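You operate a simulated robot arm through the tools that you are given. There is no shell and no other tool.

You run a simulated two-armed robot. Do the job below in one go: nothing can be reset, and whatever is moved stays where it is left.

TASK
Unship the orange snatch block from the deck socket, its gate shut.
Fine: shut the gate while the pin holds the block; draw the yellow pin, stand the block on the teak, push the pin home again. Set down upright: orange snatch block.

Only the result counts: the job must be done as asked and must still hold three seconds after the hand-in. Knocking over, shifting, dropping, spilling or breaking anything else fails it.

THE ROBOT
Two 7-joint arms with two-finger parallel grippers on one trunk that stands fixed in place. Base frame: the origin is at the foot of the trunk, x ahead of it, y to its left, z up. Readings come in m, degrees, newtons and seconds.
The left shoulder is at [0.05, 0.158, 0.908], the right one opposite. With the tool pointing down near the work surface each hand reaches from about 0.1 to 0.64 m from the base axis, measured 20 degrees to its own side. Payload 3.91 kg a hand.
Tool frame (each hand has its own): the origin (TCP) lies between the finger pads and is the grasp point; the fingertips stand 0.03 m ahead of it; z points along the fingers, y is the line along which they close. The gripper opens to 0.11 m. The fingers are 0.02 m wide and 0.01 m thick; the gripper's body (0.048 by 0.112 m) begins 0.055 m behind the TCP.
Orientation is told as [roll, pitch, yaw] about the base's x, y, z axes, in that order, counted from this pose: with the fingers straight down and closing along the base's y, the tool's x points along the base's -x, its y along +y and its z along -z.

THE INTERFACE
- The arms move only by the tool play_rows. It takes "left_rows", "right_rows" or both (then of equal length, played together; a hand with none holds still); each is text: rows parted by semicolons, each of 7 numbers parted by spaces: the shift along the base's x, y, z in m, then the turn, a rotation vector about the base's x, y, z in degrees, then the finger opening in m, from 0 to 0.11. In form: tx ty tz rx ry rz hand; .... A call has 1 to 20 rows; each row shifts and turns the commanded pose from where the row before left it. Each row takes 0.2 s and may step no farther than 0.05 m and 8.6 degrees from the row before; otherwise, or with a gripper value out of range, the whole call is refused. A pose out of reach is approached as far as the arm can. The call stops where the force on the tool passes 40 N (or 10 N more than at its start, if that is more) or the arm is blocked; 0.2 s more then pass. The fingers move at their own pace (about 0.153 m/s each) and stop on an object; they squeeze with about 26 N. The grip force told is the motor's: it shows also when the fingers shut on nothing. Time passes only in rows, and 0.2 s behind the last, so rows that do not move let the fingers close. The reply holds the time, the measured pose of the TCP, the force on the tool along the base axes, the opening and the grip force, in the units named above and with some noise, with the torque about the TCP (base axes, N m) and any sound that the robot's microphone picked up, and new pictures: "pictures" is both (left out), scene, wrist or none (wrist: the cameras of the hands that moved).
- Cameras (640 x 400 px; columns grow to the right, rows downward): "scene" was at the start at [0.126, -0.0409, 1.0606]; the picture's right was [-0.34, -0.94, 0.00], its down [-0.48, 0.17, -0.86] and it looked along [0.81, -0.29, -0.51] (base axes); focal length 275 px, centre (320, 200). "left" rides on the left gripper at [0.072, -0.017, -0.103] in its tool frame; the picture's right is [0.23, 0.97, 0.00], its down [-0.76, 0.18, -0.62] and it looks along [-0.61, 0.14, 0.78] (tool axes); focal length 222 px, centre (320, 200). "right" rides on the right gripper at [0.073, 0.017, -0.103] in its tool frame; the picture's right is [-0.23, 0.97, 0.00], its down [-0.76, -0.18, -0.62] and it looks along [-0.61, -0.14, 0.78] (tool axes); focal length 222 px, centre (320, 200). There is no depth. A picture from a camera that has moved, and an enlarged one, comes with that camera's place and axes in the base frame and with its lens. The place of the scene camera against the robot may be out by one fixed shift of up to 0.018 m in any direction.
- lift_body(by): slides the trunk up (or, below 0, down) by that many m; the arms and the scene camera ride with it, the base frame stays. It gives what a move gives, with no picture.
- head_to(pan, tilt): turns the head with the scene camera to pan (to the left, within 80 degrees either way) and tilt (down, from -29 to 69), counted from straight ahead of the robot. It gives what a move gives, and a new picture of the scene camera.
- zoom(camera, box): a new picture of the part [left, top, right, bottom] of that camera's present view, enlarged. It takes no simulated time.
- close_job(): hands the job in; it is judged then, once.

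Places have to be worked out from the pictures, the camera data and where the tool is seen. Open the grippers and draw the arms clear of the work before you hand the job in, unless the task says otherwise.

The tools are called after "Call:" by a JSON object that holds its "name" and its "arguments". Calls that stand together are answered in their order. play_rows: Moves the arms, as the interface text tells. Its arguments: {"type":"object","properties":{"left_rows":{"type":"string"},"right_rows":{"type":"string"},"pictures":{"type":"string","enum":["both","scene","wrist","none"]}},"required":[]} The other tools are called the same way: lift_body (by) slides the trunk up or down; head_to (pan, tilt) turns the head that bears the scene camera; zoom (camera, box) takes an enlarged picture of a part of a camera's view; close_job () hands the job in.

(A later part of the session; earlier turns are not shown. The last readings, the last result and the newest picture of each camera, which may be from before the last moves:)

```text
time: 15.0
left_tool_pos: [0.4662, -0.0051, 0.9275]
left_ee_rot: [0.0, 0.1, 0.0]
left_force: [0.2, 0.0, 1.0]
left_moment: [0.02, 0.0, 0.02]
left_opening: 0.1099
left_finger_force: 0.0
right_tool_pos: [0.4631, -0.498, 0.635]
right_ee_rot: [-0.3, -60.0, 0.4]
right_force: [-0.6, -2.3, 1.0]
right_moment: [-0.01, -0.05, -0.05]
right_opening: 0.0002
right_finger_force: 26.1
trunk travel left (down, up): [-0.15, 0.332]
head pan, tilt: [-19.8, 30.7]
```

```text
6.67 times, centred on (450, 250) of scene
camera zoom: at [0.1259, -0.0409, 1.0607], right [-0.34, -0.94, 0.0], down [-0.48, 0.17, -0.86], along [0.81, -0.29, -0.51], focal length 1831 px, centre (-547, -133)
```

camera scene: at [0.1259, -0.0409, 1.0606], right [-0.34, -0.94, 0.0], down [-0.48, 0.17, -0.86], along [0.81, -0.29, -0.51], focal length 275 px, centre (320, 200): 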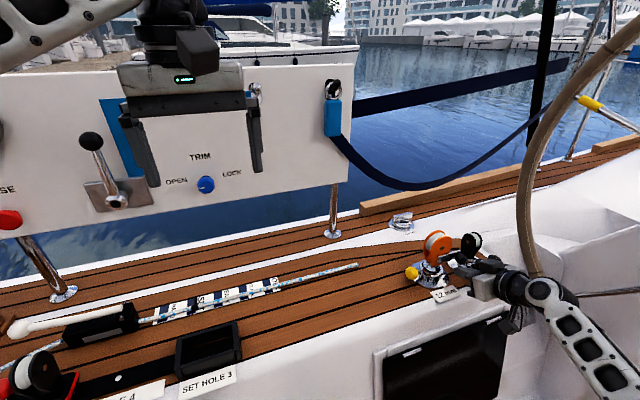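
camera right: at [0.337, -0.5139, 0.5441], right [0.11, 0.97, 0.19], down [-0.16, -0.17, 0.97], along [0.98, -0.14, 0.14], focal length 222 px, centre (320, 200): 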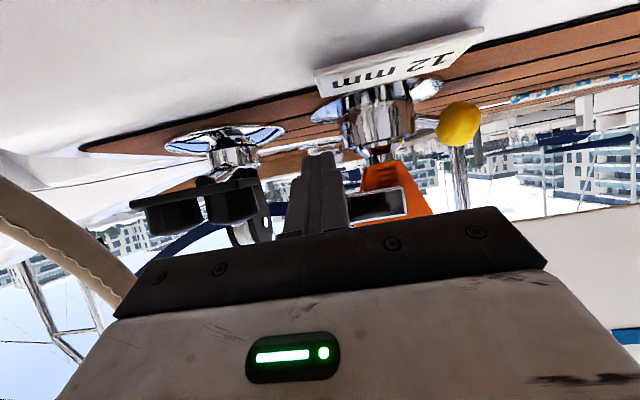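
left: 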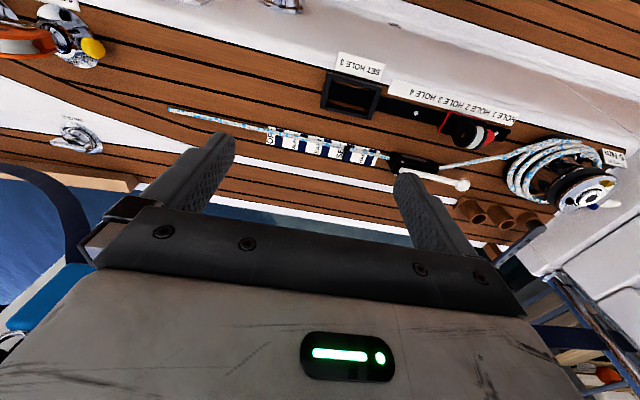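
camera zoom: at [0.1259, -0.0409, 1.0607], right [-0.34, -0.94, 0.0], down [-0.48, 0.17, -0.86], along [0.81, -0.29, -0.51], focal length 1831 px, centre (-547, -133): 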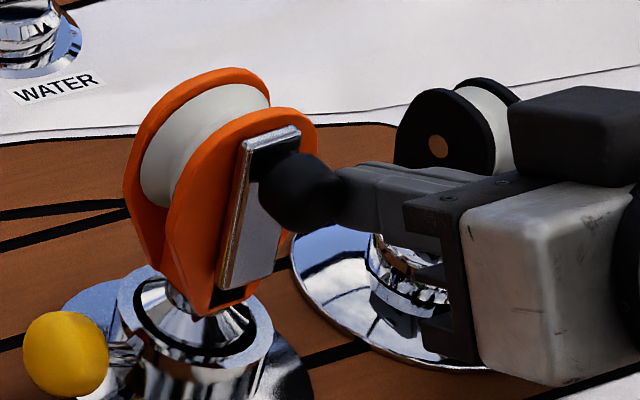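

The block leans with the bar fixed relative to the cheek and about 2.3 N showing, so the gate is on its stop. I'll back the finger off to -y, retract, and check that the gate stays shut and the block settles upright.

Call:
{"name": "play_rows", "arguments": {"right_rows": "0 -0.004 0 0 0 0 0.0; 0 -0.008 0 0 0 0 0.0; -0.02 -0.008 0.01 0 0 0 0.0; -0.04 0 0.02 0 0 0 0.0; -0.03 0 0.03 0 0 0 0.0", "pictures": "wrist"}}

Call:
{"name": "zoom", "arguments": {"camera": "scene", "box": [395, 215, 515, 305]}}

Call:
{"name": "zoom", "arguments": {"camera": "right", "box": [280, 60, 440, 200]}}

```text
time: 16.2
left_tool_pos: [0.4662, -0.0043, 0.9277]
left_ee_rot: [0.0, 0.0, -0.1]
left_force: [1.4, -0.4, 0.4]
left_moment: [0.0, 0.03, 0.02]
left_opening: 0.11
left_finger_force: 0.1
right_tool_pos: [0.3722, -0.5177, 0.6953]
right_ee_rot: [-0.4, -60.1, 0.4]
right_force: [-0.2, -0.7, -0.9]
right_moment: [0.01, 0.04, 0.02]
right_opening: 0.0
right_finger_force: 26.2
trunk travel left (down, up): [-0.15, 0.332]
head pan, tilt: [-19.8, 30.7]
camera right: at [0.2463, -0.5004, 0.6847], right [0.11, 0.97, 0.19], down [-0.16, -0.17, 0.97], along [0.98, -0.14, 0.13], focal length 222 px, centre (320, 200)
```

right: 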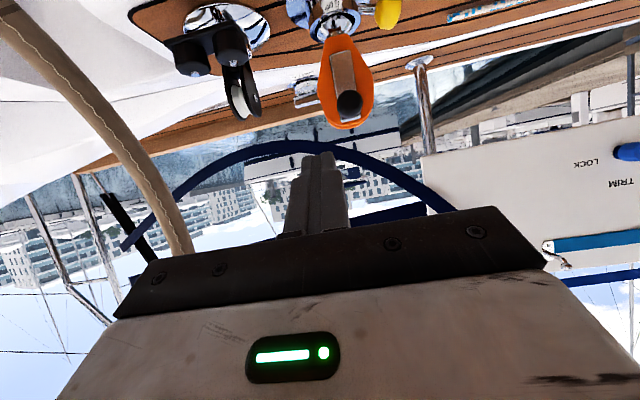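

```text
4.44 times, centred on (455, 260) of scene
camera zoom: at [0.1261, -0.0409, 1.0606], right [-0.34, -0.94, 0.0], down [-0.48, 0.17, -0.86], along [0.81, -0.29, -0.51], focal length 1221 px, centre (-280, -67)
```

zoom: 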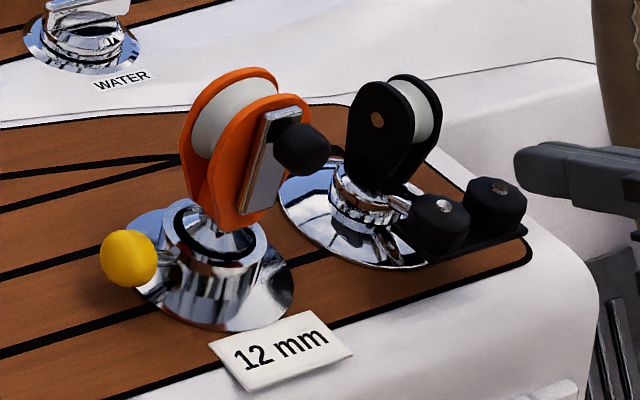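

```text
2.86 times, centred on (360, 130) of right
camera zoom: at [0.2463, -0.5004, 0.6847], right [0.11, 0.97, 0.19], down [-0.16, -0.17, 0.97], along [0.98, -0.14, 0.13], focal length 635 px, centre (206, 400)
```

zoom: 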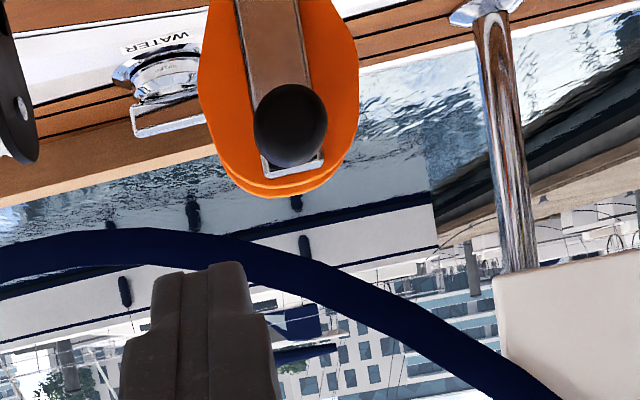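

The gate stays up along the cheek and the block has settled upright. Next I'll swing the right hand up, bring it back to tool-down, and yaw it -90° so the fingers close along x. That puts the camera on the +y side for the yellow pin.

Call:
{"name": "play_rows", "arguments": {"right_rows": "0.004 0.014 0.015 0 8.58 0 0.06; 0.004 0.014 0.015 0 8.58 0 0.06; 0.004 0.014 0.015 0 8.58 0 0.06; 0.004 0.014 0.015 0 8.58 0 0.06; 0.004 0.014 0.015 0 8.58 0 0.06; 0.004 0.014 0.015 0 8.58 0 0.06; 0.004 0.014 0.015 0 8.58 0 0.06; 0.009 0.008 0 0 0 -8.2 0.06; 0.009 0.008 0 0 0 -8.2 0.06; 0.009 0.008 0 0 0 -8.2 0.06; 0.009 0.008 0 0 0 -8.2 0.06; 0.009 0.008 0 0 0 -8.2 0.06; 0.009 0.008 0 0 0 -8.2 0.06; 0.009 0.008 0 0 0 -8.2 0.06; 0.009 0.008 0 0 0 -8.2 0.06; 0.009 0.008 0 0 0 -8.2 0.06; 0.009 0.008 0 0 0 -8.2 0.06; 0.009 0.008 0 0 0 -8.2 0.06", "pictures": "both"}}

```text
time: 20.0
left_tool_pos: [0.4654, -0.0049, 0.927]
left_ee_rot: [0.0, 0.0, 0.0]
left_force: [-0.1, 0.7, 0.6]
left_moment: [-0.01, -0.01, 0.03]
left_opening: 0.1102
left_finger_force: 0.0
right_tool_pos: [0.501, -0.3311, 0.8002]
right_ee_rot: [0.0, 0.2, -90.2]
right_force: [0.4, 0.6, 0.0]
right_moment: [0.03, 0.06, -0.02]
right_opening: 0.0598
right_finger_force: 0.0
trunk travel left (down, up): [-0.15, 0.332]
head pan, tilt: [-19.8, 30.7]
camera scene: at [0.126, -0.0409, 1.0606], right [-0.34, -0.94, 0.0], down [-0.48, 0.17, -0.86], along [0.81, -0.29, -0.51], focal length 275 px, centre (320, 200)
camera right: at [0.5182, -0.2587, 0.9045], right [0.97, -0.23, 0.0], down [-0.18, -0.76, 0.62], along [-0.14, -0.61, -0.78], focal length 222 px, centre (320, 200)
```

scene: 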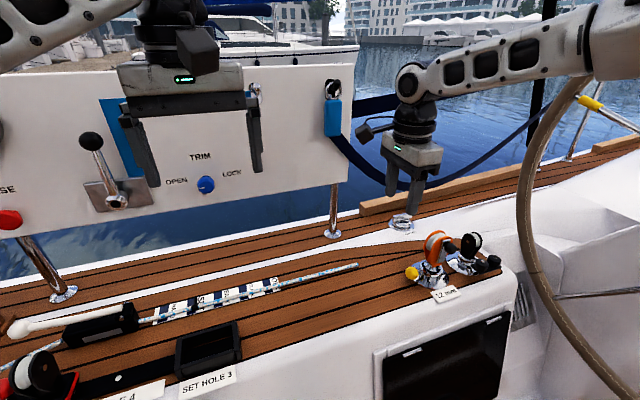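
right: 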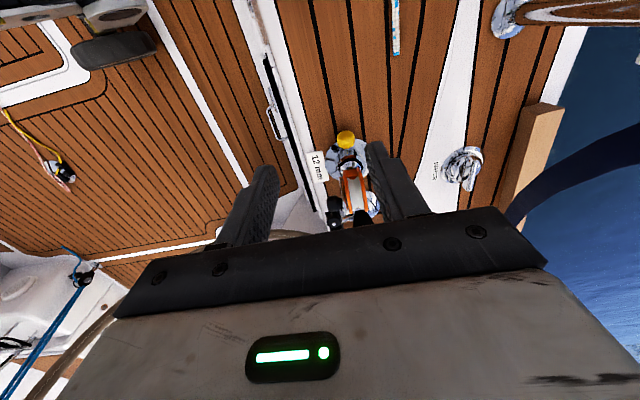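

Good view from the pin side. I'll zoom on the block and pin to refine their positions.

Call:
{"name": "zoom", "arguments": {"camera": "right", "box": [300, 115, 400, 235]}}

Call:
{"name": "zoom", "arguments": {"camera": "scene", "box": [395, 225, 475, 305]}}

```text
3.33 times, centred on (350, 175) of right
camera zoom: at [0.5182, -0.2587, 0.9045], right [0.97, -0.23, 0.0], down [-0.18, -0.76, 0.62], along [-0.14, -0.61, -0.78], focal length 740 px, centre (220, 283)
```

zoom: 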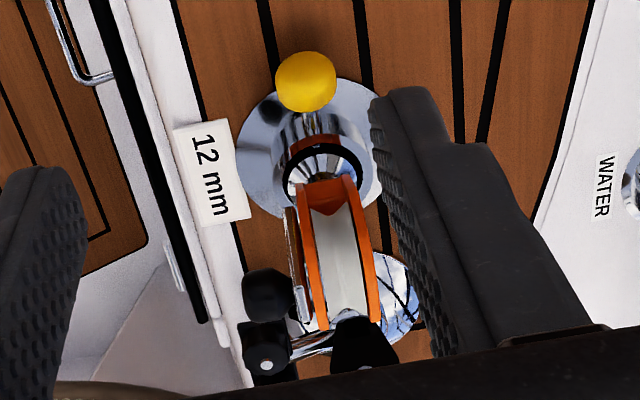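

```text
5.00 times, centred on (435, 265) of scene
camera zoom: at [0.126, -0.0409, 1.0606], right [-0.34, -0.94, 0.0], down [-0.48, 0.17, -0.86], along [0.81, -0.29, -0.51], focal length 1373 px, centre (-255, -125)
```

zoom: 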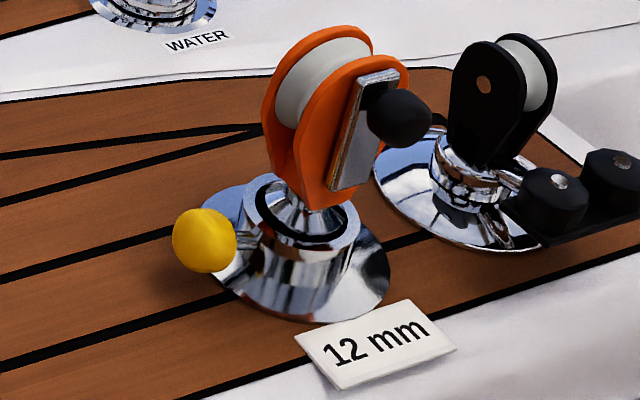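

The pin knob refines to [0.524, -0.426, 0.534], about 31 mm across and 26 mm long. I'll tilt the hand 30° so it leans away from the block, then go to a pre-grasp point 0.1 m back along the tool axis.

Call:
{"name": "play_rows", "arguments": {"right_rows": "0.00575 -0.009 -0.0415 -7.5 0 0 0.06; 0.00575 -0.009 -0.0415 -7.5 0 0 0.06; 0.00575 -0.009 -0.0415 -7.5 0 0 0.06; 0.00575 -0.009 -0.0415 -7.5 0 0 0.06", "pictures": "both"}}

Call:
{"name": "zoom", "arguments": {"camera": "right", "box": [220, 100, 420, 225]}}

Call:
{"name": "zoom", "arguments": {"camera": "scene", "box": [380, 190, 490, 310]}}

```text
time: 21.0
left_tool_pos: [0.4658, -0.0049, 0.9271]
left_ee_rot: [0.0, 0.1, 0.0]
left_force: [0.0, -0.4, 0.2]
left_moment: [0.01, 0.0, 0.01]
left_opening: 0.1101
left_finger_force: 0.2
right_tool_pos: [0.4982, -0.3772, 0.6528]
right_ee_rot: [0.0, -30.0, -90.1]
right_force: [-0.5, 0.5, 0.3]
right_moment: [0.0, -0.02, 0.0]
right_opening: 0.0601
right_finger_force: 0.2
right hand out of reach, approached as far as the arm can: row 4
trunk travel left (down, up): [-0.15, 0.332]
head pan, tilt: [-19.8, 30.7]
camera scene: at [0.1261, -0.0408, 1.0607], right [-0.34, -0.94, 0.0], down [-0.48, 0.17, -0.86], along [0.81, -0.29, -0.51], focal length 275 px, centre (320, 200)
camera right: at [0.5166, -0.263, 0.7076], right [0.97, -0.2, 0.11], down [-0.18, -0.35, 0.92], along [-0.14, -0.92, -0.37], focal length 222 px, centre (320, 200)
```

scene: 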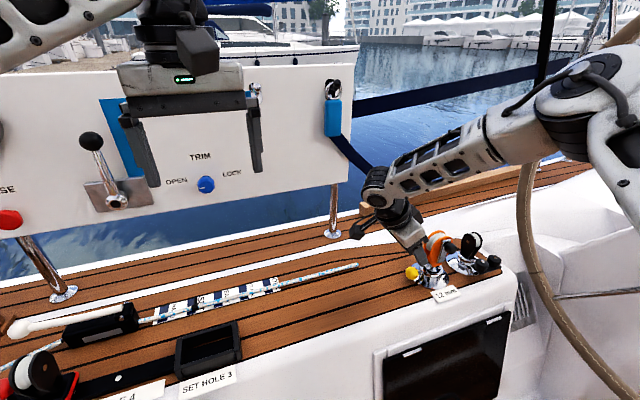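
right: 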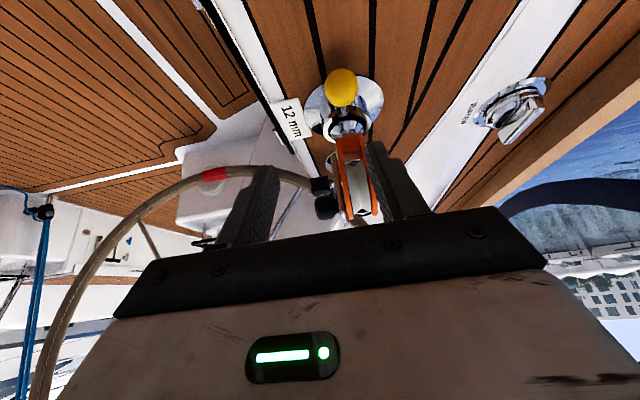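

```text
3.20 times, centred on (320, 162) of right
camera zoom: at [0.5166, -0.263, 0.7076], right [0.97, -0.2, 0.11], down [-0.18, -0.35, 0.92], along [-0.14, -0.92, -0.37], focal length 711 px, centre (320, 320)
```

zoom: 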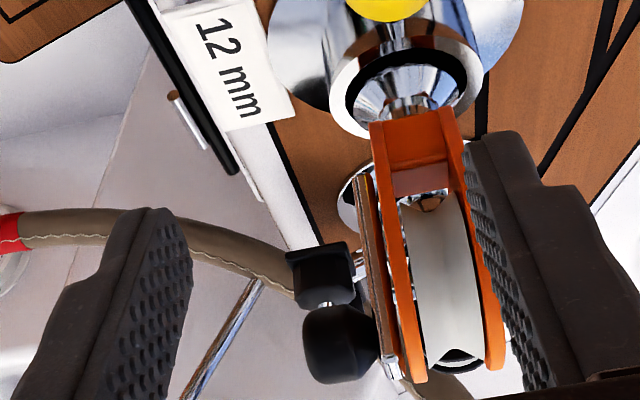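

```text
3.33 times, centred on (435, 250) of scene
camera zoom: at [0.1261, -0.0408, 1.0607], right [-0.34, -0.94, 0.0], down [-0.48, 0.17, -0.86], along [0.81, -0.29, -0.51], focal length 916 px, centre (-63, 33)
```

zoom: 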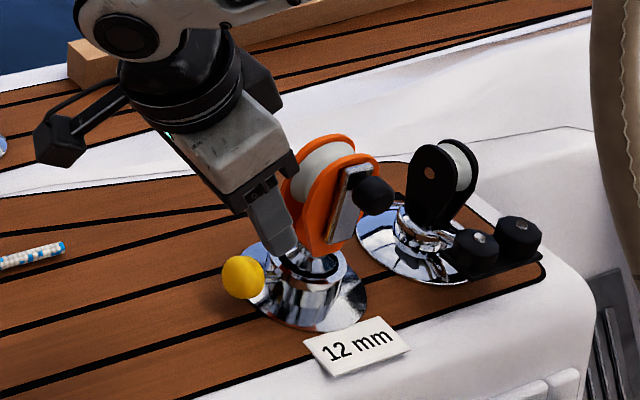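

The arm couldn't reach the 30° tilt there: it stopped at [0.498, -0.377, 0.653]. A 15° lean gives enough clearance from the block, so I'll untilt by 15° and see what pose it takes.

Call:
{"name": "play_rows", "arguments": {"right_rows": "0 0 0.005 7.5 0 0 0.06; 0 0 0.005 7.5 0 0 0.06; 0 0 0 0 0 0 0.06", "pictures": "none"}}

```text
time: 21.8
left_tool_pos: [0.4666, -0.0045, 0.927]
left_ee_rot: [0.1, 0.0, 0.0]
left_force: [0.1, -1.2, 0.4]
left_moment: [0.02, 0.0, 0.02]
left_opening: 0.1099
left_finger_force: 0.0
right_tool_pos: [0.4998, -0.3772, 0.6639]
right_ee_rot: [0.1, -14.9, -90.0]
right_force: [0.5, 1.3, 0.4]
right_moment: [-0.01, 0.0, 0.04]
right_opening: 0.0598
right_finger_force: 0.0
trunk travel left (down, up): [-0.15, 0.332]
head pan, tilt: [-19.8, 30.7]
```

Pose is now [0.500, -0.377, 0.664] with a 15° lean. I'll step toward a point above the pin knob to test reach.

Call:
{"name": "play_rows", "arguments": {"right_rows": "0.012 -0.010 -0.01 0 0 0 0.06; 0.012 -0.010 -0.01 0 0 0 0.06; 0 0 -0.02 0 0 0 0.06", "pictures": "wrist"}}

Call:
{"name": "zoom", "arguments": {"camera": "right", "box": [230, 90, 430, 230]}}

```text
time: 22.6
left_tool_pos: [0.4657, -0.0038, 0.928]
left_ee_rot: [0.1, -0.1, 0.0]
left_force: [0.6, -0.1, 0.0]
left_moment: [0.01, -0.01, -0.02]
left_opening: 0.1101
left_finger_force: 0.0
right_tool_pos: [0.5162, -0.3999, 0.632]
right_ee_rot: [0.0, -14.8, -90.0]
right_force: [-0.9, -0.5, 0.2]
right_moment: [0.03, -0.01, 0.0]
right_opening: 0.0601
right_finger_force: 0.1
right hand out of reach, approached as far as the arm can: row 3
trunk travel left (down, up): [-0.15, 0.332]
head pan, tilt: [-19.8, 30.7]
camera right: at [0.5334, -0.3029, 0.7137], right [0.97, -0.22, 0.06], down [-0.18, -0.58, 0.8], along [-0.14, -0.79, -0.6], focal length 222 px, centre (320, 200)
```

right: 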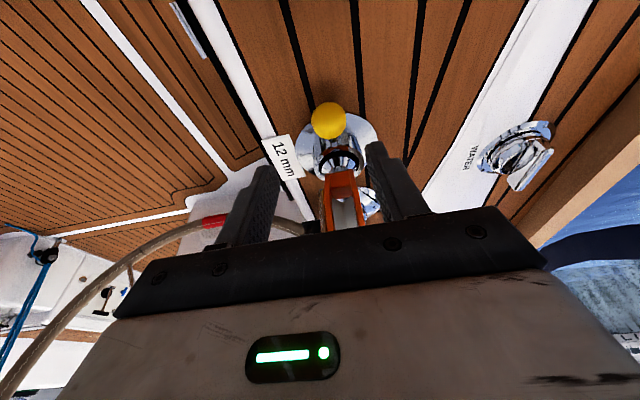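

```text
2.86 times, centred on (330, 160) of right
camera zoom: at [0.5334, -0.3029, 0.7137], right [0.97, -0.22, 0.06], down [-0.18, -0.58, 0.8], along [-0.14, -0.79, -0.6], focal length 635 px, centre (291, 314)
```

zoom: 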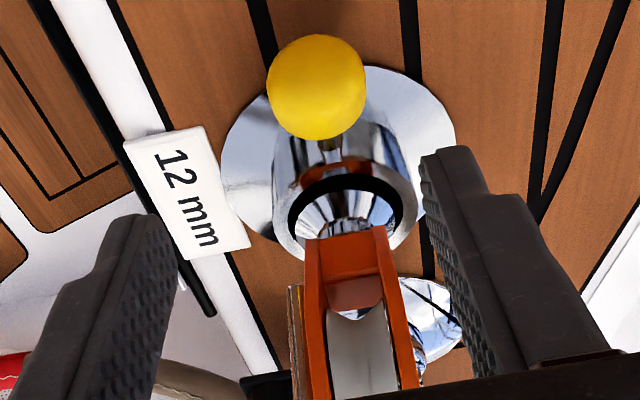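

Reach is limited going down with the shoulder this high. Lowering the trunk carries the hand down with it, so I'll lower it 5 cm; the fingertips will then be at about z=0.553, still just above the knob.

Call:
{"name": "lift_body", "arguments": {"by": -0.05}}

Call:
{"name": "zoom", "arguments": {"camera": "right", "box": [230, 50, 430, 230]}}

Call:
{"name": "zoom", "arguments": {"camera": "scene", "box": [380, 170, 500, 310]}}

```text
time: 23.5
left_tool_pos: [0.4654, -0.0057, 0.8775]
left_ee_rot: [-0.1, 0.0, 0.1]
left_force: [0.2, 0.4, -0.2]
left_moment: [-0.02, 0.03, 0.02]
left_opening: 0.1101
left_finger_force: 0.1
right_tool_pos: [0.5164, -0.3996, 0.5816]
right_ee_rot: [0.0, -14.9, -90.0]
right_force: [0.0, 0.2, -0.7]
right_moment: [0.0, 0.0, -0.01]
right_opening: 0.0598
right_finger_force: 0.1
trunk travel left (down, up): [-0.1, 0.382]
head pan, tilt: [-19.8, 30.7]
```

```text
2.22 times, centred on (330, 140) of right
camera zoom: at [0.5331, -0.3028, 0.6638], right [0.97, -0.22, 0.06], down [-0.18, -0.58, 0.8], along [-0.14, -0.79, -0.6], focal length 494 px, centre (298, 333)
```

zoom: 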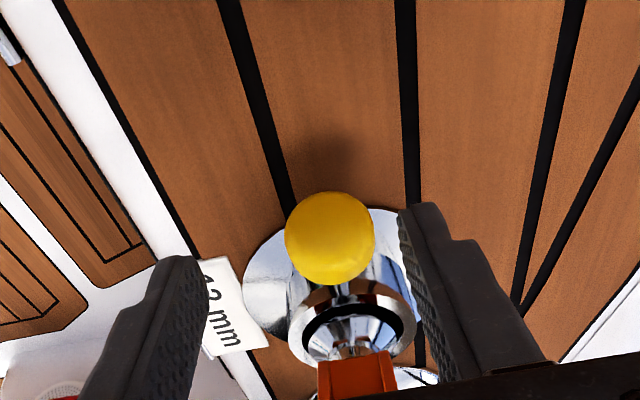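

```text
2.86 times, centred on (440, 240) of scene
camera zoom: at [0.1259, -0.0408, 1.0106], right [-0.34, -0.94, 0.0], down [-0.48, 0.17, -0.86], along [0.81, -0.29, -0.51], focal length 785 px, centre (-23, 86)
```

zoom: 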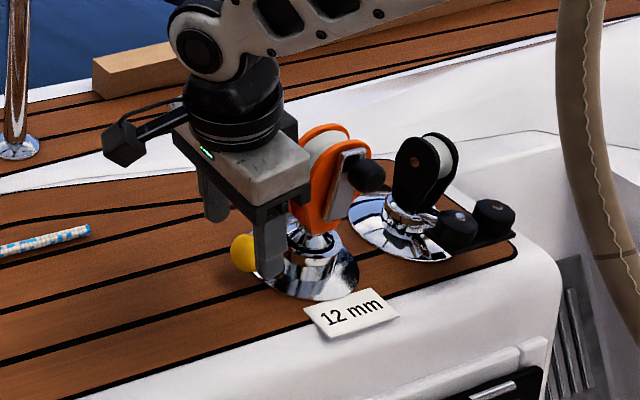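

The hand rode down cleanly. Now I'll centre over the knob (x 0.524, y -0.422) and lower toward grasp height.

Call:
{"name": "play_rows", "arguments": {"right_rows": "0.004 -0.011 0 0 0 0 0.06; 0.0036 -0.011 0 0 0 0 0.06; 0 0 -0.011 0 0 0 0.06; 0 0 -0.011 0 0 0 0.06; 0 0 -0.011 0 0 0 0.06", "pictures": "wrist"}}

Call:
{"name": "zoom", "arguments": {"camera": "right", "box": [230, 50, 430, 230]}}

Call:
{"name": "zoom", "arguments": {"camera": "scene", "box": [380, 170, 500, 310]}}

```text
time: 24.7
left_tool_pos: [0.4654, -0.0058, 0.8784]
left_ee_rot: [-0.2, -0.1, 0.0]
left_force: [1.2, 0.8, -0.7]
left_moment: [0.02, 0.0, -0.02]
left_opening: 0.11
left_finger_force: 0.0
right_tool_pos: [0.5065, -0.4219, 0.5686]
right_ee_rot: [0.9, -15.2, -90.3]
right_force: [8.2, -1.4, 14.2]
right_moment: [-0.01, -0.71, -0.09]
right_opening: 0.064
right_finger_force: 4.3
right hand out of reach, approached as far as the arm can: row 2, 3, 4, 5
trunk travel left (down, up): [-0.1, 0.382]
head pan, tilt: [-19.8, 30.7]
camera right: at [0.5232, -0.3255, 0.6508], right [0.97, -0.22, 0.07], down [-0.19, -0.57, 0.8], along [-0.13, -0.79, -0.6], focal length 222 px, centre (320, 200)
```

right: 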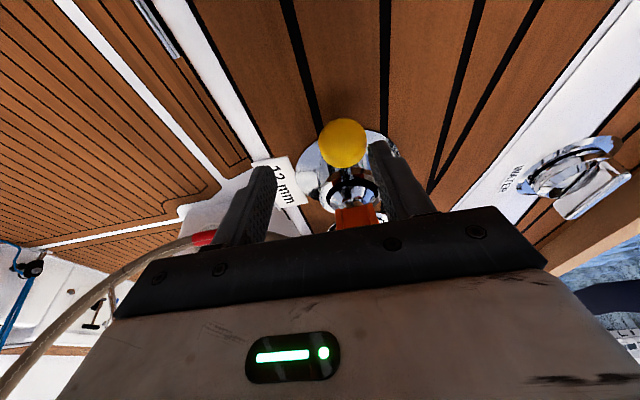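

```text
2.22 times, centred on (330, 140) of right
camera zoom: at [0.5232, -0.3255, 0.6508], right [0.97, -0.22, 0.07], down [-0.19, -0.57, 0.8], along [-0.13, -0.79, -0.6], focal length 494 px, centre (298, 333)
```

zoom: 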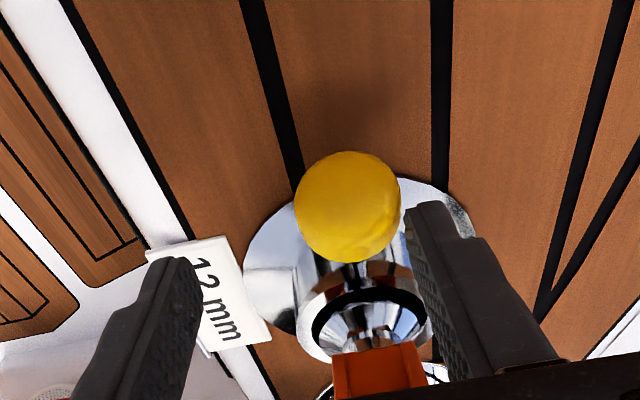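

```text
2.86 times, centred on (440, 240) of scene
camera zoom: at [0.1254, -0.0403, 1.0111], right [-0.34, -0.94, 0.0], down [-0.48, 0.17, -0.86], along [0.81, -0.29, -0.51], focal length 785 px, centre (-23, 86)
```

zoom: 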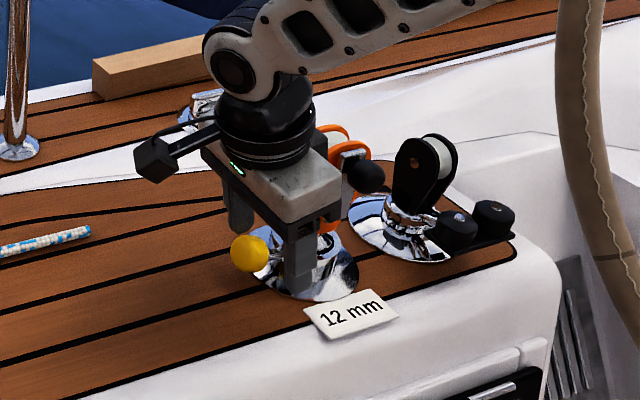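

Row 2 onward was out of reach: the hand drifted to x=0.5065 and the far finger is pressing on the knob top (14 N). I'll back straight up at once.

Call:
{"name": "play_rows", "arguments": {"right_rows": "0 0.002 0.02 0 0 0 0.06; 0 0.005 0.03 0 0 0 0.06; 0 0.005 0.03 0 0 0 0.06; 0 0 0.03 0 0 0 0.06", "pictures": "wrist"}}

Call:
{"name": "zoom", "arguments": {"camera": "scene", "box": [380, 170, 500, 310]}}

```text
time: 25.7
left_tool_pos: [0.4647, -0.0049, 0.8783]
left_ee_rot: [-0.1, 0.1, -0.1]
left_force: [0.4, 0.3, 0.2]
left_moment: [-0.01, 0.03, 0.04]
left_opening: 0.1098
left_finger_force: 0.1
right_tool_pos: [0.5029, -0.4093, 0.6765]
right_ee_rot: [-0.1, -14.9, -90.1]
right_force: [-0.1, -1.0, -0.5]
right_moment: [0.0, 0.03, -0.03]
right_opening: 0.0601
right_finger_force: 0.1
trunk travel left (down, up): [-0.1, 0.382]
head pan, tilt: [-19.8, 30.7]
camera right: at [0.5203, -0.3138, 0.7577], right [0.97, -0.22, 0.06], down [-0.18, -0.58, 0.8], along [-0.14, -0.79, -0.6], focal length 222 px, centre (320, 200)
```

right: 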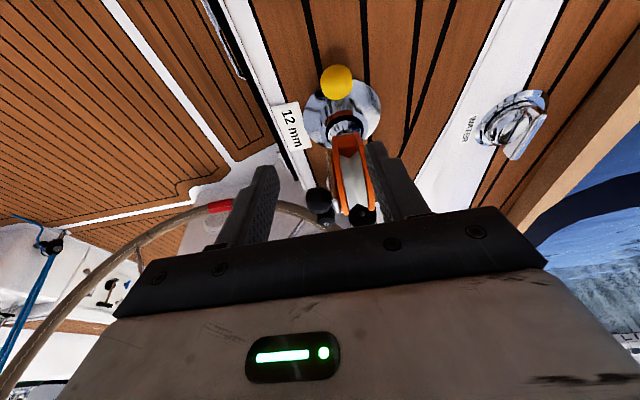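

```text
2.86 times, centred on (440, 240) of scene
camera zoom: at [0.1261, -0.0409, 1.0106], right [-0.34, -0.94, 0.0], down [-0.48, 0.17, -0.86], along [0.81, -0.29, -0.51], focal length 785 px, centre (-23, 86)
```

zoom: 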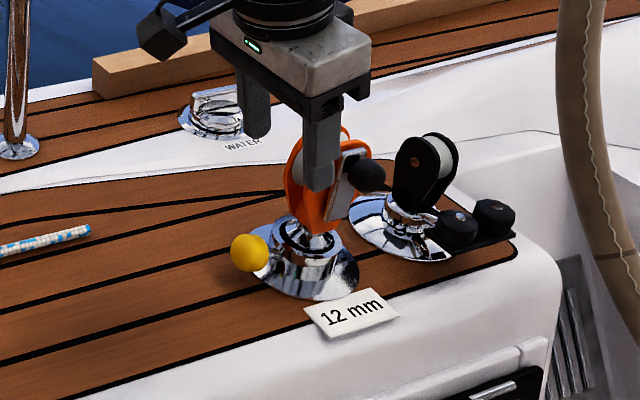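

Clear again, and the pin and block look undisturbed. I'll align x to 0.524 up here, then lower the trunk by the remaining 0.1 m so that the arm has reach in hand.

Call:
{"name": "play_rows", "arguments": {"right_rows": "0.0105 0.002 0.01 0 0 0 0.06; 0.0105 0.002 0.01 0 0 0 0.06", "pictures": "none"}}

Call:
{"name": "lift_body", "arguments": {"by": -0.1}}

Call:
{"name": "zoom", "arguments": {"camera": "right", "box": [230, 50, 430, 230]}}

```text
time: 26.3
left_tool_pos: [0.4654, -0.0063, 0.8776]
left_ee_rot: [0.0, 0.0, 0.0]
left_force: [-0.6, -0.4, -0.4]
left_moment: [-0.01, 0.02, 0.03]
left_opening: 0.11
left_finger_force: 0.0
right_tool_pos: [0.5252, -0.4058, 0.6962]
right_ee_rot: [-0.1, -14.8, -90.0]
right_force: [0.3, 0.6, 0.2]
right_moment: [0.03, 0.03, 0.03]
right_opening: 0.0599
right_finger_force: 0.1
trunk travel left (down, up): [-0.1, 0.382]
head pan, tilt: [-19.8, 30.7]
```

```text
time: 27.6
left_tool_pos: [0.4661, -0.0049, 0.7772]
left_ee_rot: [0.1, 0.0, 0.0]
left_force: [-0.5, -0.2, 0.5]
left_moment: [-0.01, 0.0, 0.0]
left_opening: 0.1101
left_finger_force: 0.1
right_tool_pos: [0.524, -0.4055, 0.5962]
right_ee_rot: [-0.1, -15.0, -90.0]
right_force: [0.0, 0.5, 0.1]
right_moment: [0.0, -0.01, 0.02]
right_opening: 0.06
right_finger_force: 0.1
trunk travel left (down, up): [0.0, 0.482]
head pan, tilt: [-19.8, 30.7]
```

```text
2.22 times, centred on (330, 140) of right
camera zoom: at [0.5422, -0.3097, 0.6775], right [0.97, -0.22, 0.06], down [-0.18, -0.58, 0.8], along [-0.14, -0.79, -0.6], focal length 494 px, centre (298, 333)
```

zoom: 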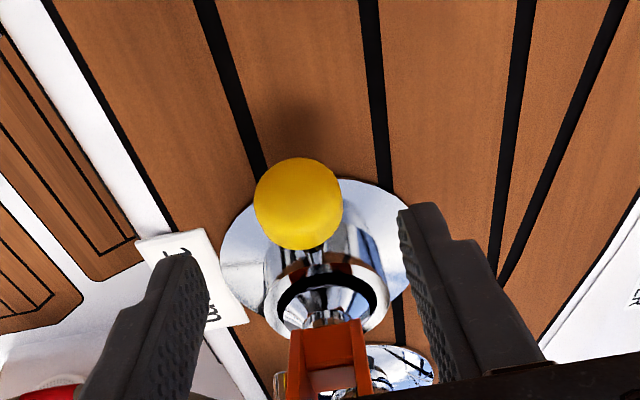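

Now well centred over the knob at [0.524, -0.4055, 0.596]. I'll descend to grasp height in small steps.

Call:
{"name": "play_rows", "arguments": {"right_rows": "0 -0.008 -0.012 0 0 0 0.06; 0 -0.0085 -0.012 0 0 0 0.06; 0 0 -0.012 0 0 0 0.06; 0 0 -0.0115 0 0 0 0.06", "pictures": "wrist"}}

Call:
{"name": "zoom", "arguments": {"camera": "right", "box": [230, 50, 430, 230]}}

Call:
{"name": "zoom", "arguments": {"camera": "scene", "box": [380, 120, 500, 260]}}

```text
time: 28.6
left_tool_pos: [0.4662, -0.0051, 0.7784]
left_ee_rot: [0.0, 0.0, -0.1]
left_force: [0.5, 0.4, -0.1]
left_moment: [-0.02, 0.01, 0.0]
left_opening: 0.1102
left_finger_force: 0.1
right_tool_pos: [0.5251, -0.4226, 0.549]
right_ee_rot: [-0.1, -14.8, -90.1]
right_force: [0.4, 0.4, -0.1]
right_moment: [0.0, 0.05, 0.01]
right_opening: 0.0601
right_finger_force: 0.1
trunk travel left (down, up): [0.0, 0.482]
head pan, tilt: [-19.8, 30.7]
camera right: at [0.5426, -0.3261, 0.6301], right [0.97, -0.22, 0.06], down [-0.18, -0.58, 0.8], along [-0.14, -0.79, -0.6], focal length 222 px, centre (320, 200)
```

right: 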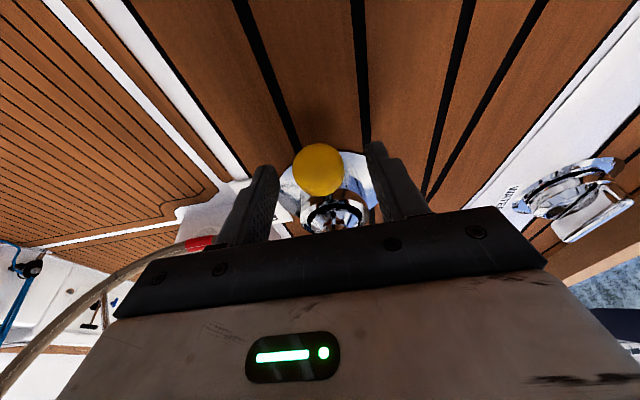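

```text
2.22 times, centred on (330, 140) of right
camera zoom: at [0.5426, -0.3261, 0.6301], right [0.97, -0.22, 0.06], down [-0.18, -0.58, 0.8], along [-0.14, -0.79, -0.6], focal length 494 px, centre (298, 333)
```

zoom: 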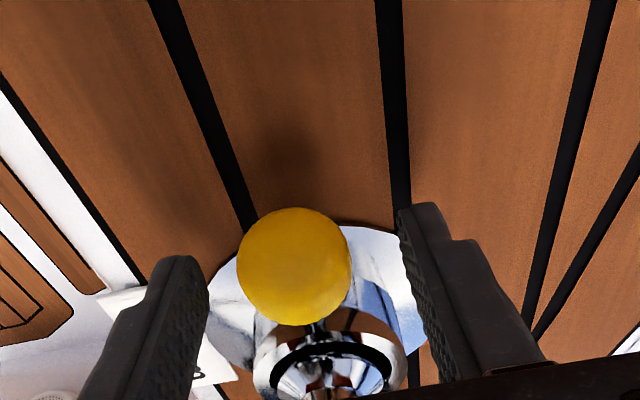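

```text
2.86 times, centred on (440, 190) of scene
camera zoom: at [0.126, -0.0409, 0.9106], right [-0.34, -0.94, 0.0], down [-0.48, 0.17, -0.86], along [0.81, -0.29, -0.51], focal length 785 px, centre (-23, 229)
```

zoom: 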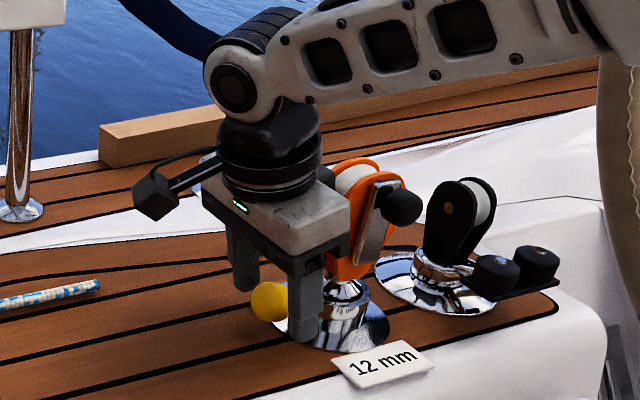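

The knob sits between the fingers with no contact. I'll close on it now.

Call:
{"name": "play_rows", "arguments": {"right_rows": "0 0 0 0 0 0 0.03; 0 0 0 0 0 0 0.0; 0 0 0 0 0 0 0.0", "pictures": "wrist"}}

Call:
{"name": "zoom", "arguments": {"camera": "right", "box": [230, 50, 430, 230]}}

```text
time: 29.4
left_tool_pos: [0.4649, -0.0043, 0.7775]
left_ee_rot: [0.0, 0.1, 0.1]
left_force: [-0.4, -0.7, 0.3]
left_moment: [0.04, 0.0, -0.01]
left_opening: 0.1097
left_finger_force: 0.0
right_tool_pos: [0.5251, -0.4227, 0.5479]
right_ee_rot: [0.0, -14.9, -90.0]
right_force: [-3.1, 1.1, 0.6]
right_moment: [0.02, -0.15, 0.16]
right_opening: 0.0297
right_finger_force: 44.9
trunk travel left (down, up): [0.0, 0.482]
head pan, tilt: [-19.8, 30.7]
camera right: at [0.5423, -0.3262, 0.6299], right [0.97, -0.22, 0.06], down [-0.18, -0.58, 0.8], along [-0.14, -0.79, -0.6], focal length 222 px, centre (320, 200)
```

right: 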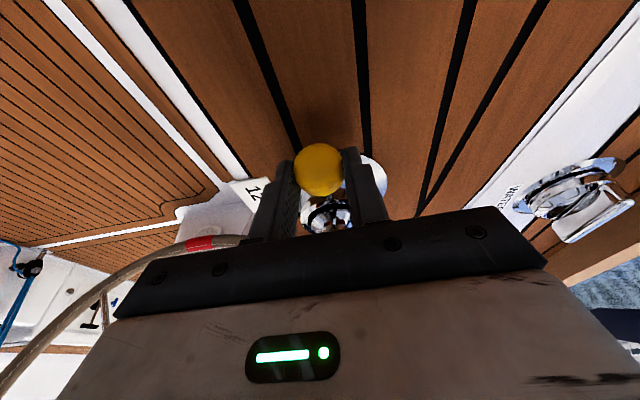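

```text
2.22 times, centred on (330, 140) of right
camera zoom: at [0.5423, -0.3262, 0.6299], right [0.97, -0.22, 0.06], down [-0.18, -0.58, 0.8], along [-0.14, -0.79, -0.6], focal length 494 px, centre (298, 333)
```

zoom: 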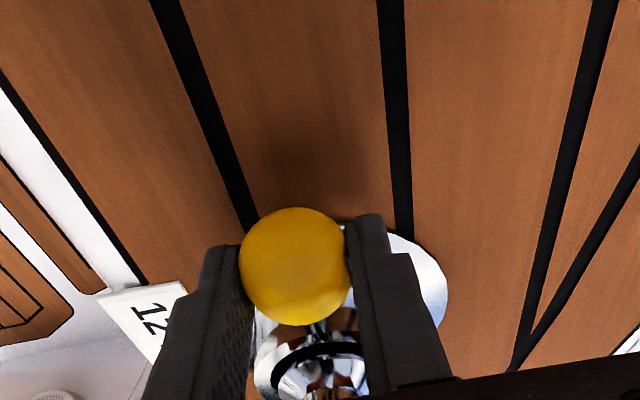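

The knob is gripped firmly at a 0.030 m opening. I'll draw the pin toward +y in 3 mm steps, watching for slip or a stop.

Call:
{"name": "play_rows", "arguments": {"right_rows": "0 0.003 0 0 0 0 0.0; 0 0.003 0 0 0 0 0.0; 0 0.003 0 0 0 0 0.0; 0 0.003 0 0 0 0 0.0", "pictures": "none"}}

Call:
{"name": "zoom", "arguments": {"camera": "right", "box": [230, 50, 430, 230]}}

Call:
{"name": "zoom", "arguments": {"camera": "scene", "box": [390, 150, 500, 260]}}

```text
time: 30.4
left_tool_pos: [0.4651, -0.005, 0.7793]
left_ee_rot: [-0.2, -0.1, 0.1]
left_force: [-0.1, 0.2, -0.2]
left_moment: [-0.01, -0.02, 0.02]
left_opening: 0.1103
left_finger_force: 0.0
right_tool_pos: [0.524, -0.4114, 0.5528]
right_ee_rot: [0.3, -15.1, -90.1]
right_force: [-7.3, -7.8, 19.6]
right_moment: [0.57, -0.04, 0.01]
right_opening: 0.0297
right_finger_force: 45.1
trunk travel left (down, up): [0.0, 0.482]
head pan, tilt: [-19.8, 30.7]
```

```text
2.22 times, centred on (330, 140) of right
camera zoom: at [0.542, -0.3144, 0.6337], right [0.97, -0.22, 0.06], down [-0.18, -0.57, 0.8], along [-0.14, -0.79, -0.6], focal length 494 px, centre (298, 333)
```

zoom: 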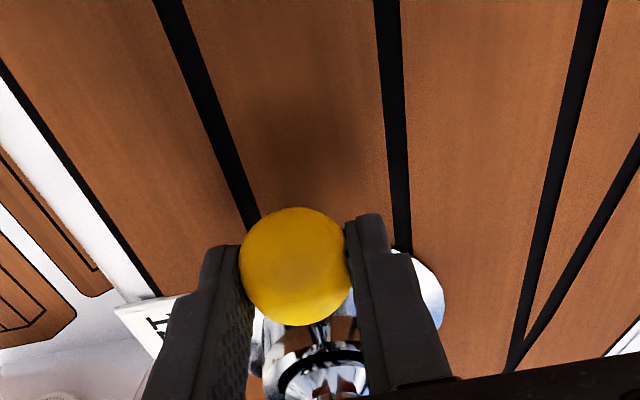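

```text
3.64 times, centred on (445, 205) of scene
camera zoom: at [0.1248, -0.0403, 0.9111], right [-0.34, -0.94, 0.0], down [-0.48, 0.17, -0.86], along [0.81, -0.29, -0.51], focal length 999 px, centre (-134, 182)
```

zoom: 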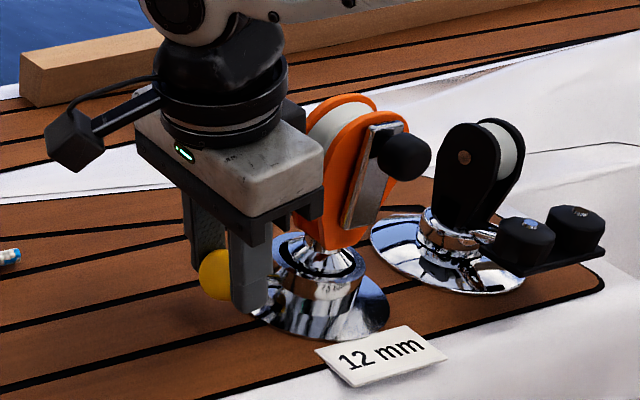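

Pulling level gave 19.6 N upward on the tool, and the hand rose 5 mm over 11 mm of travel. So the pin axis slopes up outward at about 22°. I'll relieve that by shifting the command up before continuing along the slope.

Call:
{"name": "play_rows", "arguments": {"right_rows": "-0.0005 0 0.0025 0 0 0 0.0; -0.0005 0 0.0025 0 0 0 0.0; 0 0 0 0 0 0 0.0", "pictures": "none"}}

Call:
{"name": "zoom", "arguments": {"camera": "scene", "box": [400, 180, 480, 260]}}

```text
time: 31.2
left_tool_pos: [0.4665, -0.0054, 0.7767]
left_ee_rot: [0.0, 0.0, 0.0]
left_force: [0.3, -0.3, -0.1]
left_moment: [0.03, -0.02, -0.01]
left_opening: 0.1101
left_finger_force: 0.2
right_tool_pos: [0.5238, -0.4098, 0.5533]
right_ee_rot: [0.1, -14.9, -89.7]
right_force: [12.7, -0.2, -0.5]
right_moment: [-1.27, -0.48, 0.1]
right_opening: 0.0296
right_finger_force: 44.6
trunk travel left (down, up): [0.0, 0.482]
head pan, tilt: [-19.8, 30.7]
```

```text
5.00 times, centred on (440, 220) of scene
camera zoom: at [0.1262, -0.0407, 0.9104], right [-0.34, -0.94, 0.0], down [-0.48, 0.17, -0.86], along [0.81, -0.29, -0.51], focal length 1373 px, centre (-280, 100)
```

zoom: 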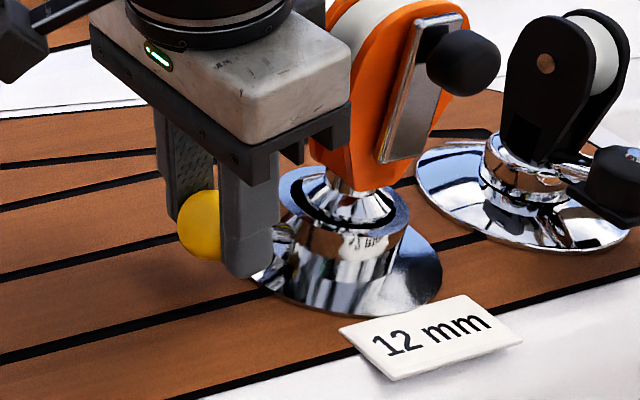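

Fy and Fz are now near zero, but x shows +12.7 N, so I went slightly too far in -x. I'll look closely at the pin shaft between the knob and the socket.

Call:
{"name": "zoom", "arguments": {"camera": "right", "box": [280, 130, 380, 220]}}

Call:
{"name": "zoom", "arguments": {"camera": "scene", "box": [415, 200, 465, 245]}}

Call:
{"name": "zoom", "arguments": {"camera": "left", "box": [0, 0, 160, 120]}}

```text
4.44 times, centred on (330, 175) of right
camera zoom: at [0.5416, -0.3132, 0.6345], right [0.97, -0.22, 0.06], down [-0.18, -0.58, 0.8], along [-0.14, -0.79, -0.6], focal length 987 px, centre (276, 311)
```

zoom: 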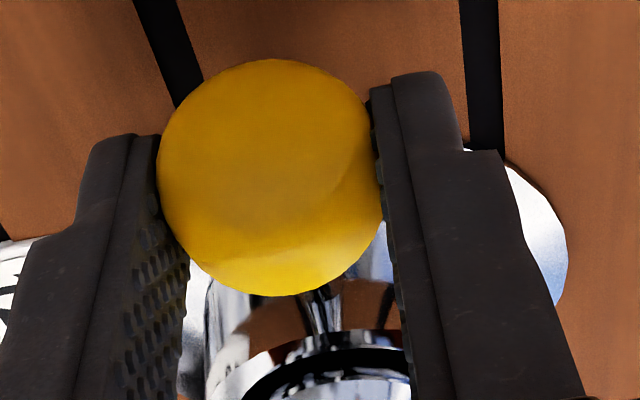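

```text
8.89 times, centred on (440, 222) of scene
camera zoom: at [0.1262, -0.0407, 0.9104], right [-0.34, -0.94, 0.0], down [-0.48, 0.17, -0.86], along [0.81, -0.29, -0.51], focal length 2441 px, centre (-747, 0)
```

zoom: 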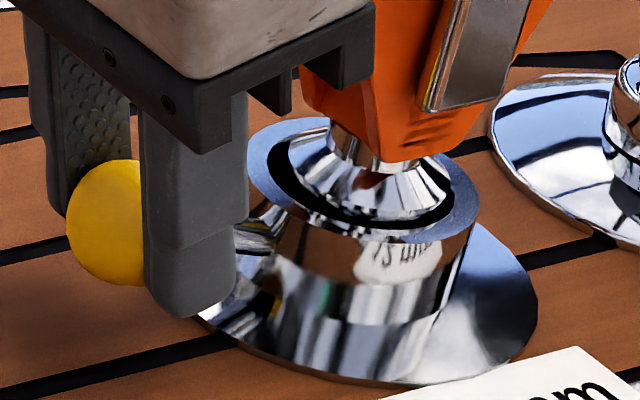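

```text
3.33 times, centred on (80, 60) of left
camera zoom: at [0.3937, -0.0211, 0.881], right [-0.23, 0.97, 0.0], down [0.76, 0.18, 0.62], along [0.61, 0.14, -0.78], focal length 740 px, centre (1120, 667)
```

zoom: 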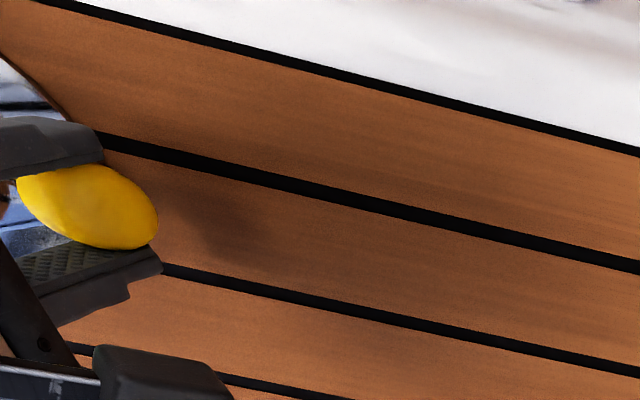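

Re-checking earlier pictures, the shaft does slope up about 20° from the socket. I'll continue drawing along that axis (0, 0.94, 0.35), correcting x by half a millimetre.

Call:
{"name": "play_rows", "arguments": {"right_rows": "0.0006 0.0028 0.0011 0 0 0 0.0; 0 0.0028 0.0011 0 0 0 0.0; 0 0 0 0 0 0 0.0", "pictures": "none"}}

Call:
{"name": "zoom", "arguments": {"camera": "right", "box": [280, 130, 380, 220]}}

Call:
{"name": "zoom", "arguments": {"camera": "scene", "box": [415, 200, 465, 245]}}

```text
time: 32.0
left_tool_pos: [0.4647, -0.0053, 0.7777]
left_ee_rot: [0.0, 0.0, 0.1]
left_force: [0.7, -0.5, 0.4]
left_moment: [0.01, 0.02, 0.01]
left_opening: 0.1098
left_finger_force: 0.1
right_tool_pos: [0.5248, -0.4054, 0.5538]
right_ee_rot: [-0.1, -14.8, -90.0]
right_force: [15.6, -1.5, -7.5]
right_moment: [0.27, -0.41, 0.33]
right_opening: 0.0297
right_finger_force: 44.9
trunk travel left (down, up): [0.0, 0.482]
head pan, tilt: [-19.8, 30.7]
```

```text
4.44 times, centred on (330, 175) of right
camera zoom: at [0.5422, -0.309, 0.6362], right [0.97, -0.22, 0.06], down [-0.18, -0.58, 0.8], along [-0.14, -0.79, -0.6], focal length 987 px, centre (276, 311)
```

zoom: 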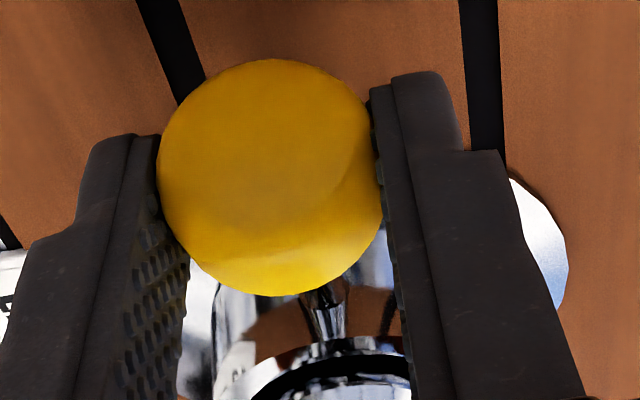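

```text
8.89 times, centred on (440, 222) of scene
camera zoom: at [0.1267, -0.0412, 0.9104], right [-0.34, -0.94, 0.0], down [-0.48, 0.17, -0.86], along [0.81, -0.29, -0.51], focal length 2441 px, centre (-747, 0)
```

zoom: 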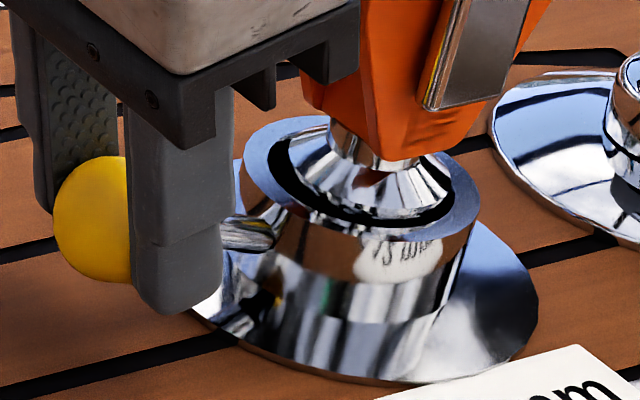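

The shaft is visibly drawing out (about 18 mm so far) with no axial resistance. I'll correct x by +1 mm and keep drawing.

Call:
{"name": "play_rows", "arguments": {"right_rows": "0.001 0.0028 0.0004 0 0 0 0.0; 0 0.0028 0.001 0 0 0 0.0; 0 0.0028 0.001 0 0 0 0.0; 0 0 0 0 0 0 0.0", "pictures": "none"}}

Call:
{"name": "zoom", "arguments": {"camera": "right", "box": [280, 130, 380, 220]}}

Call:
{"name": "zoom", "arguments": {"camera": "scene", "box": [415, 200, 465, 245]}}

```text
time: 33.0
left_tool_pos: [0.4662, -0.0059, 0.7782]
left_ee_rot: [0.2, 0.1, -0.1]
left_force: [1.2, 0.3, -0.2]
left_moment: [0.0, -0.03, -0.01]
left_opening: 0.1102
left_finger_force: 0.1
right_tool_pos: [0.5257, -0.4046, 0.5544]
right_ee_rot: [-0.1, -15.6, -90.3]
right_force: [8.7, -7.2, -11.4]
right_moment: [0.23, -0.48, 0.37]
right_opening: 0.0296
right_finger_force: 45.1
trunk travel left (down, up): [0.0, 0.482]
head pan, tilt: [-19.8, 30.7]
stopped in row 4 (right hand): the force on the tool passed its limit at 41 N (the readings are from after the stop); the commanded pose is now the measured one
```

```text
4.44 times, centred on (330, 175) of right
camera zoom: at [0.5429, -0.3071, 0.635], right [0.97, -0.22, 0.06], down [-0.18, -0.56, 0.81], along [-0.15, -0.79, -0.59], focal length 987 px, centre (276, 311)
```

zoom: 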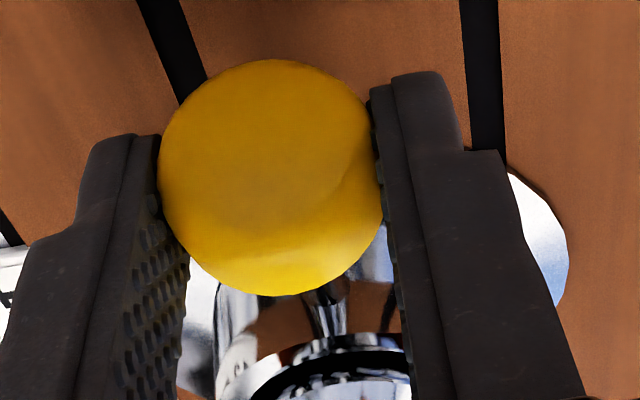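

```text
8.89 times, centred on (440, 222) of scene
camera zoom: at [0.1268, -0.0416, 0.9104], right [-0.34, -0.94, 0.0], down [-0.48, 0.17, -0.86], along [0.81, -0.29, -0.51], focal length 2441 px, centre (-747, 0)
```

zoom: 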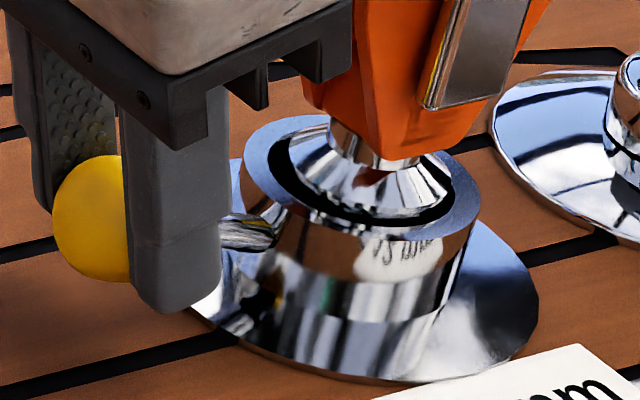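

The pull met a hard stop at about 19–20 mm of travel, so the pin is fully drawn. I'll open the fingers in place and see whether it stays out.

Call:
{"name": "play_rows", "arguments": {"right_rows": "0 0 0 0 0 0 0.0; 0 0 0 0 0 0 0.04; 0 0 0 0 0 0 0.06; 0 0 0 0 0 0 0.06", "pictures": "none"}}

Call:
{"name": "zoom", "arguments": {"camera": "right", "box": [280, 130, 380, 220]}}

Call:
{"name": "zoom", "arguments": {"camera": "scene", "box": [415, 200, 465, 245]}}

```text
time: 34.0
left_tool_pos: [0.4641, -0.0056, 0.7779]
left_ee_rot: [0.0, 0.0, 0.0]
left_force: [0.4, 0.0, 0.3]
left_moment: [-0.05, 0.0, -0.02]
left_opening: 0.1101
left_finger_force: 0.0
right_tool_pos: [0.5255, -0.4033, 0.5565]
right_ee_rot: [-0.1, -15.6, -90.3]
right_force: [-0.1, -0.1, 0.4]
right_moment: [-0.02, 0.03, 0.01]
right_opening: 0.06
right_finger_force: 0.1
trunk travel left (down, up): [0.0, 0.482]
head pan, tilt: [-19.8, 30.7]
```

```text
4.44 times, centred on (330, 175) of right
camera zoom: at [0.5425, -0.3054, 0.6375], right [0.97, -0.22, 0.06], down [-0.18, -0.56, 0.81], along [-0.15, -0.79, -0.59], focal length 987 px, centre (276, 311)
```

zoom: 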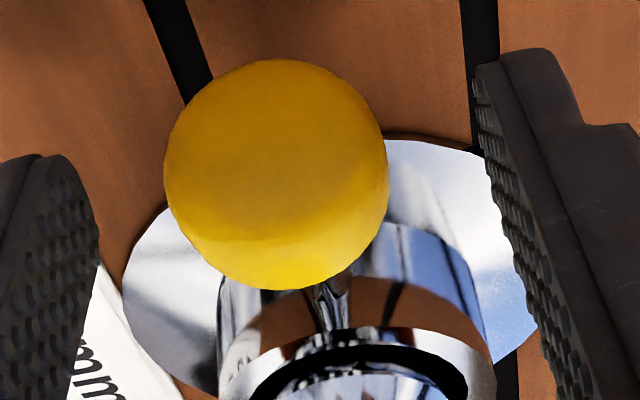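

```text
8.89 times, centred on (440, 222) of scene
camera zoom: at [0.126, -0.0409, 0.9106], right [-0.34, -0.94, 0.0], down [-0.48, 0.17, -0.86], along [0.81, -0.29, -0.51], focal length 2441 px, centre (-747, 0)
```

zoom: 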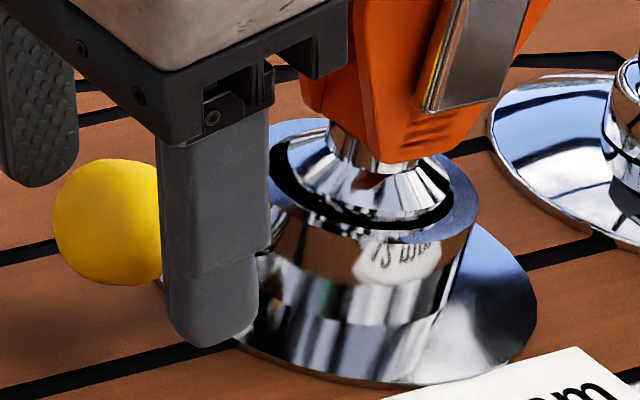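

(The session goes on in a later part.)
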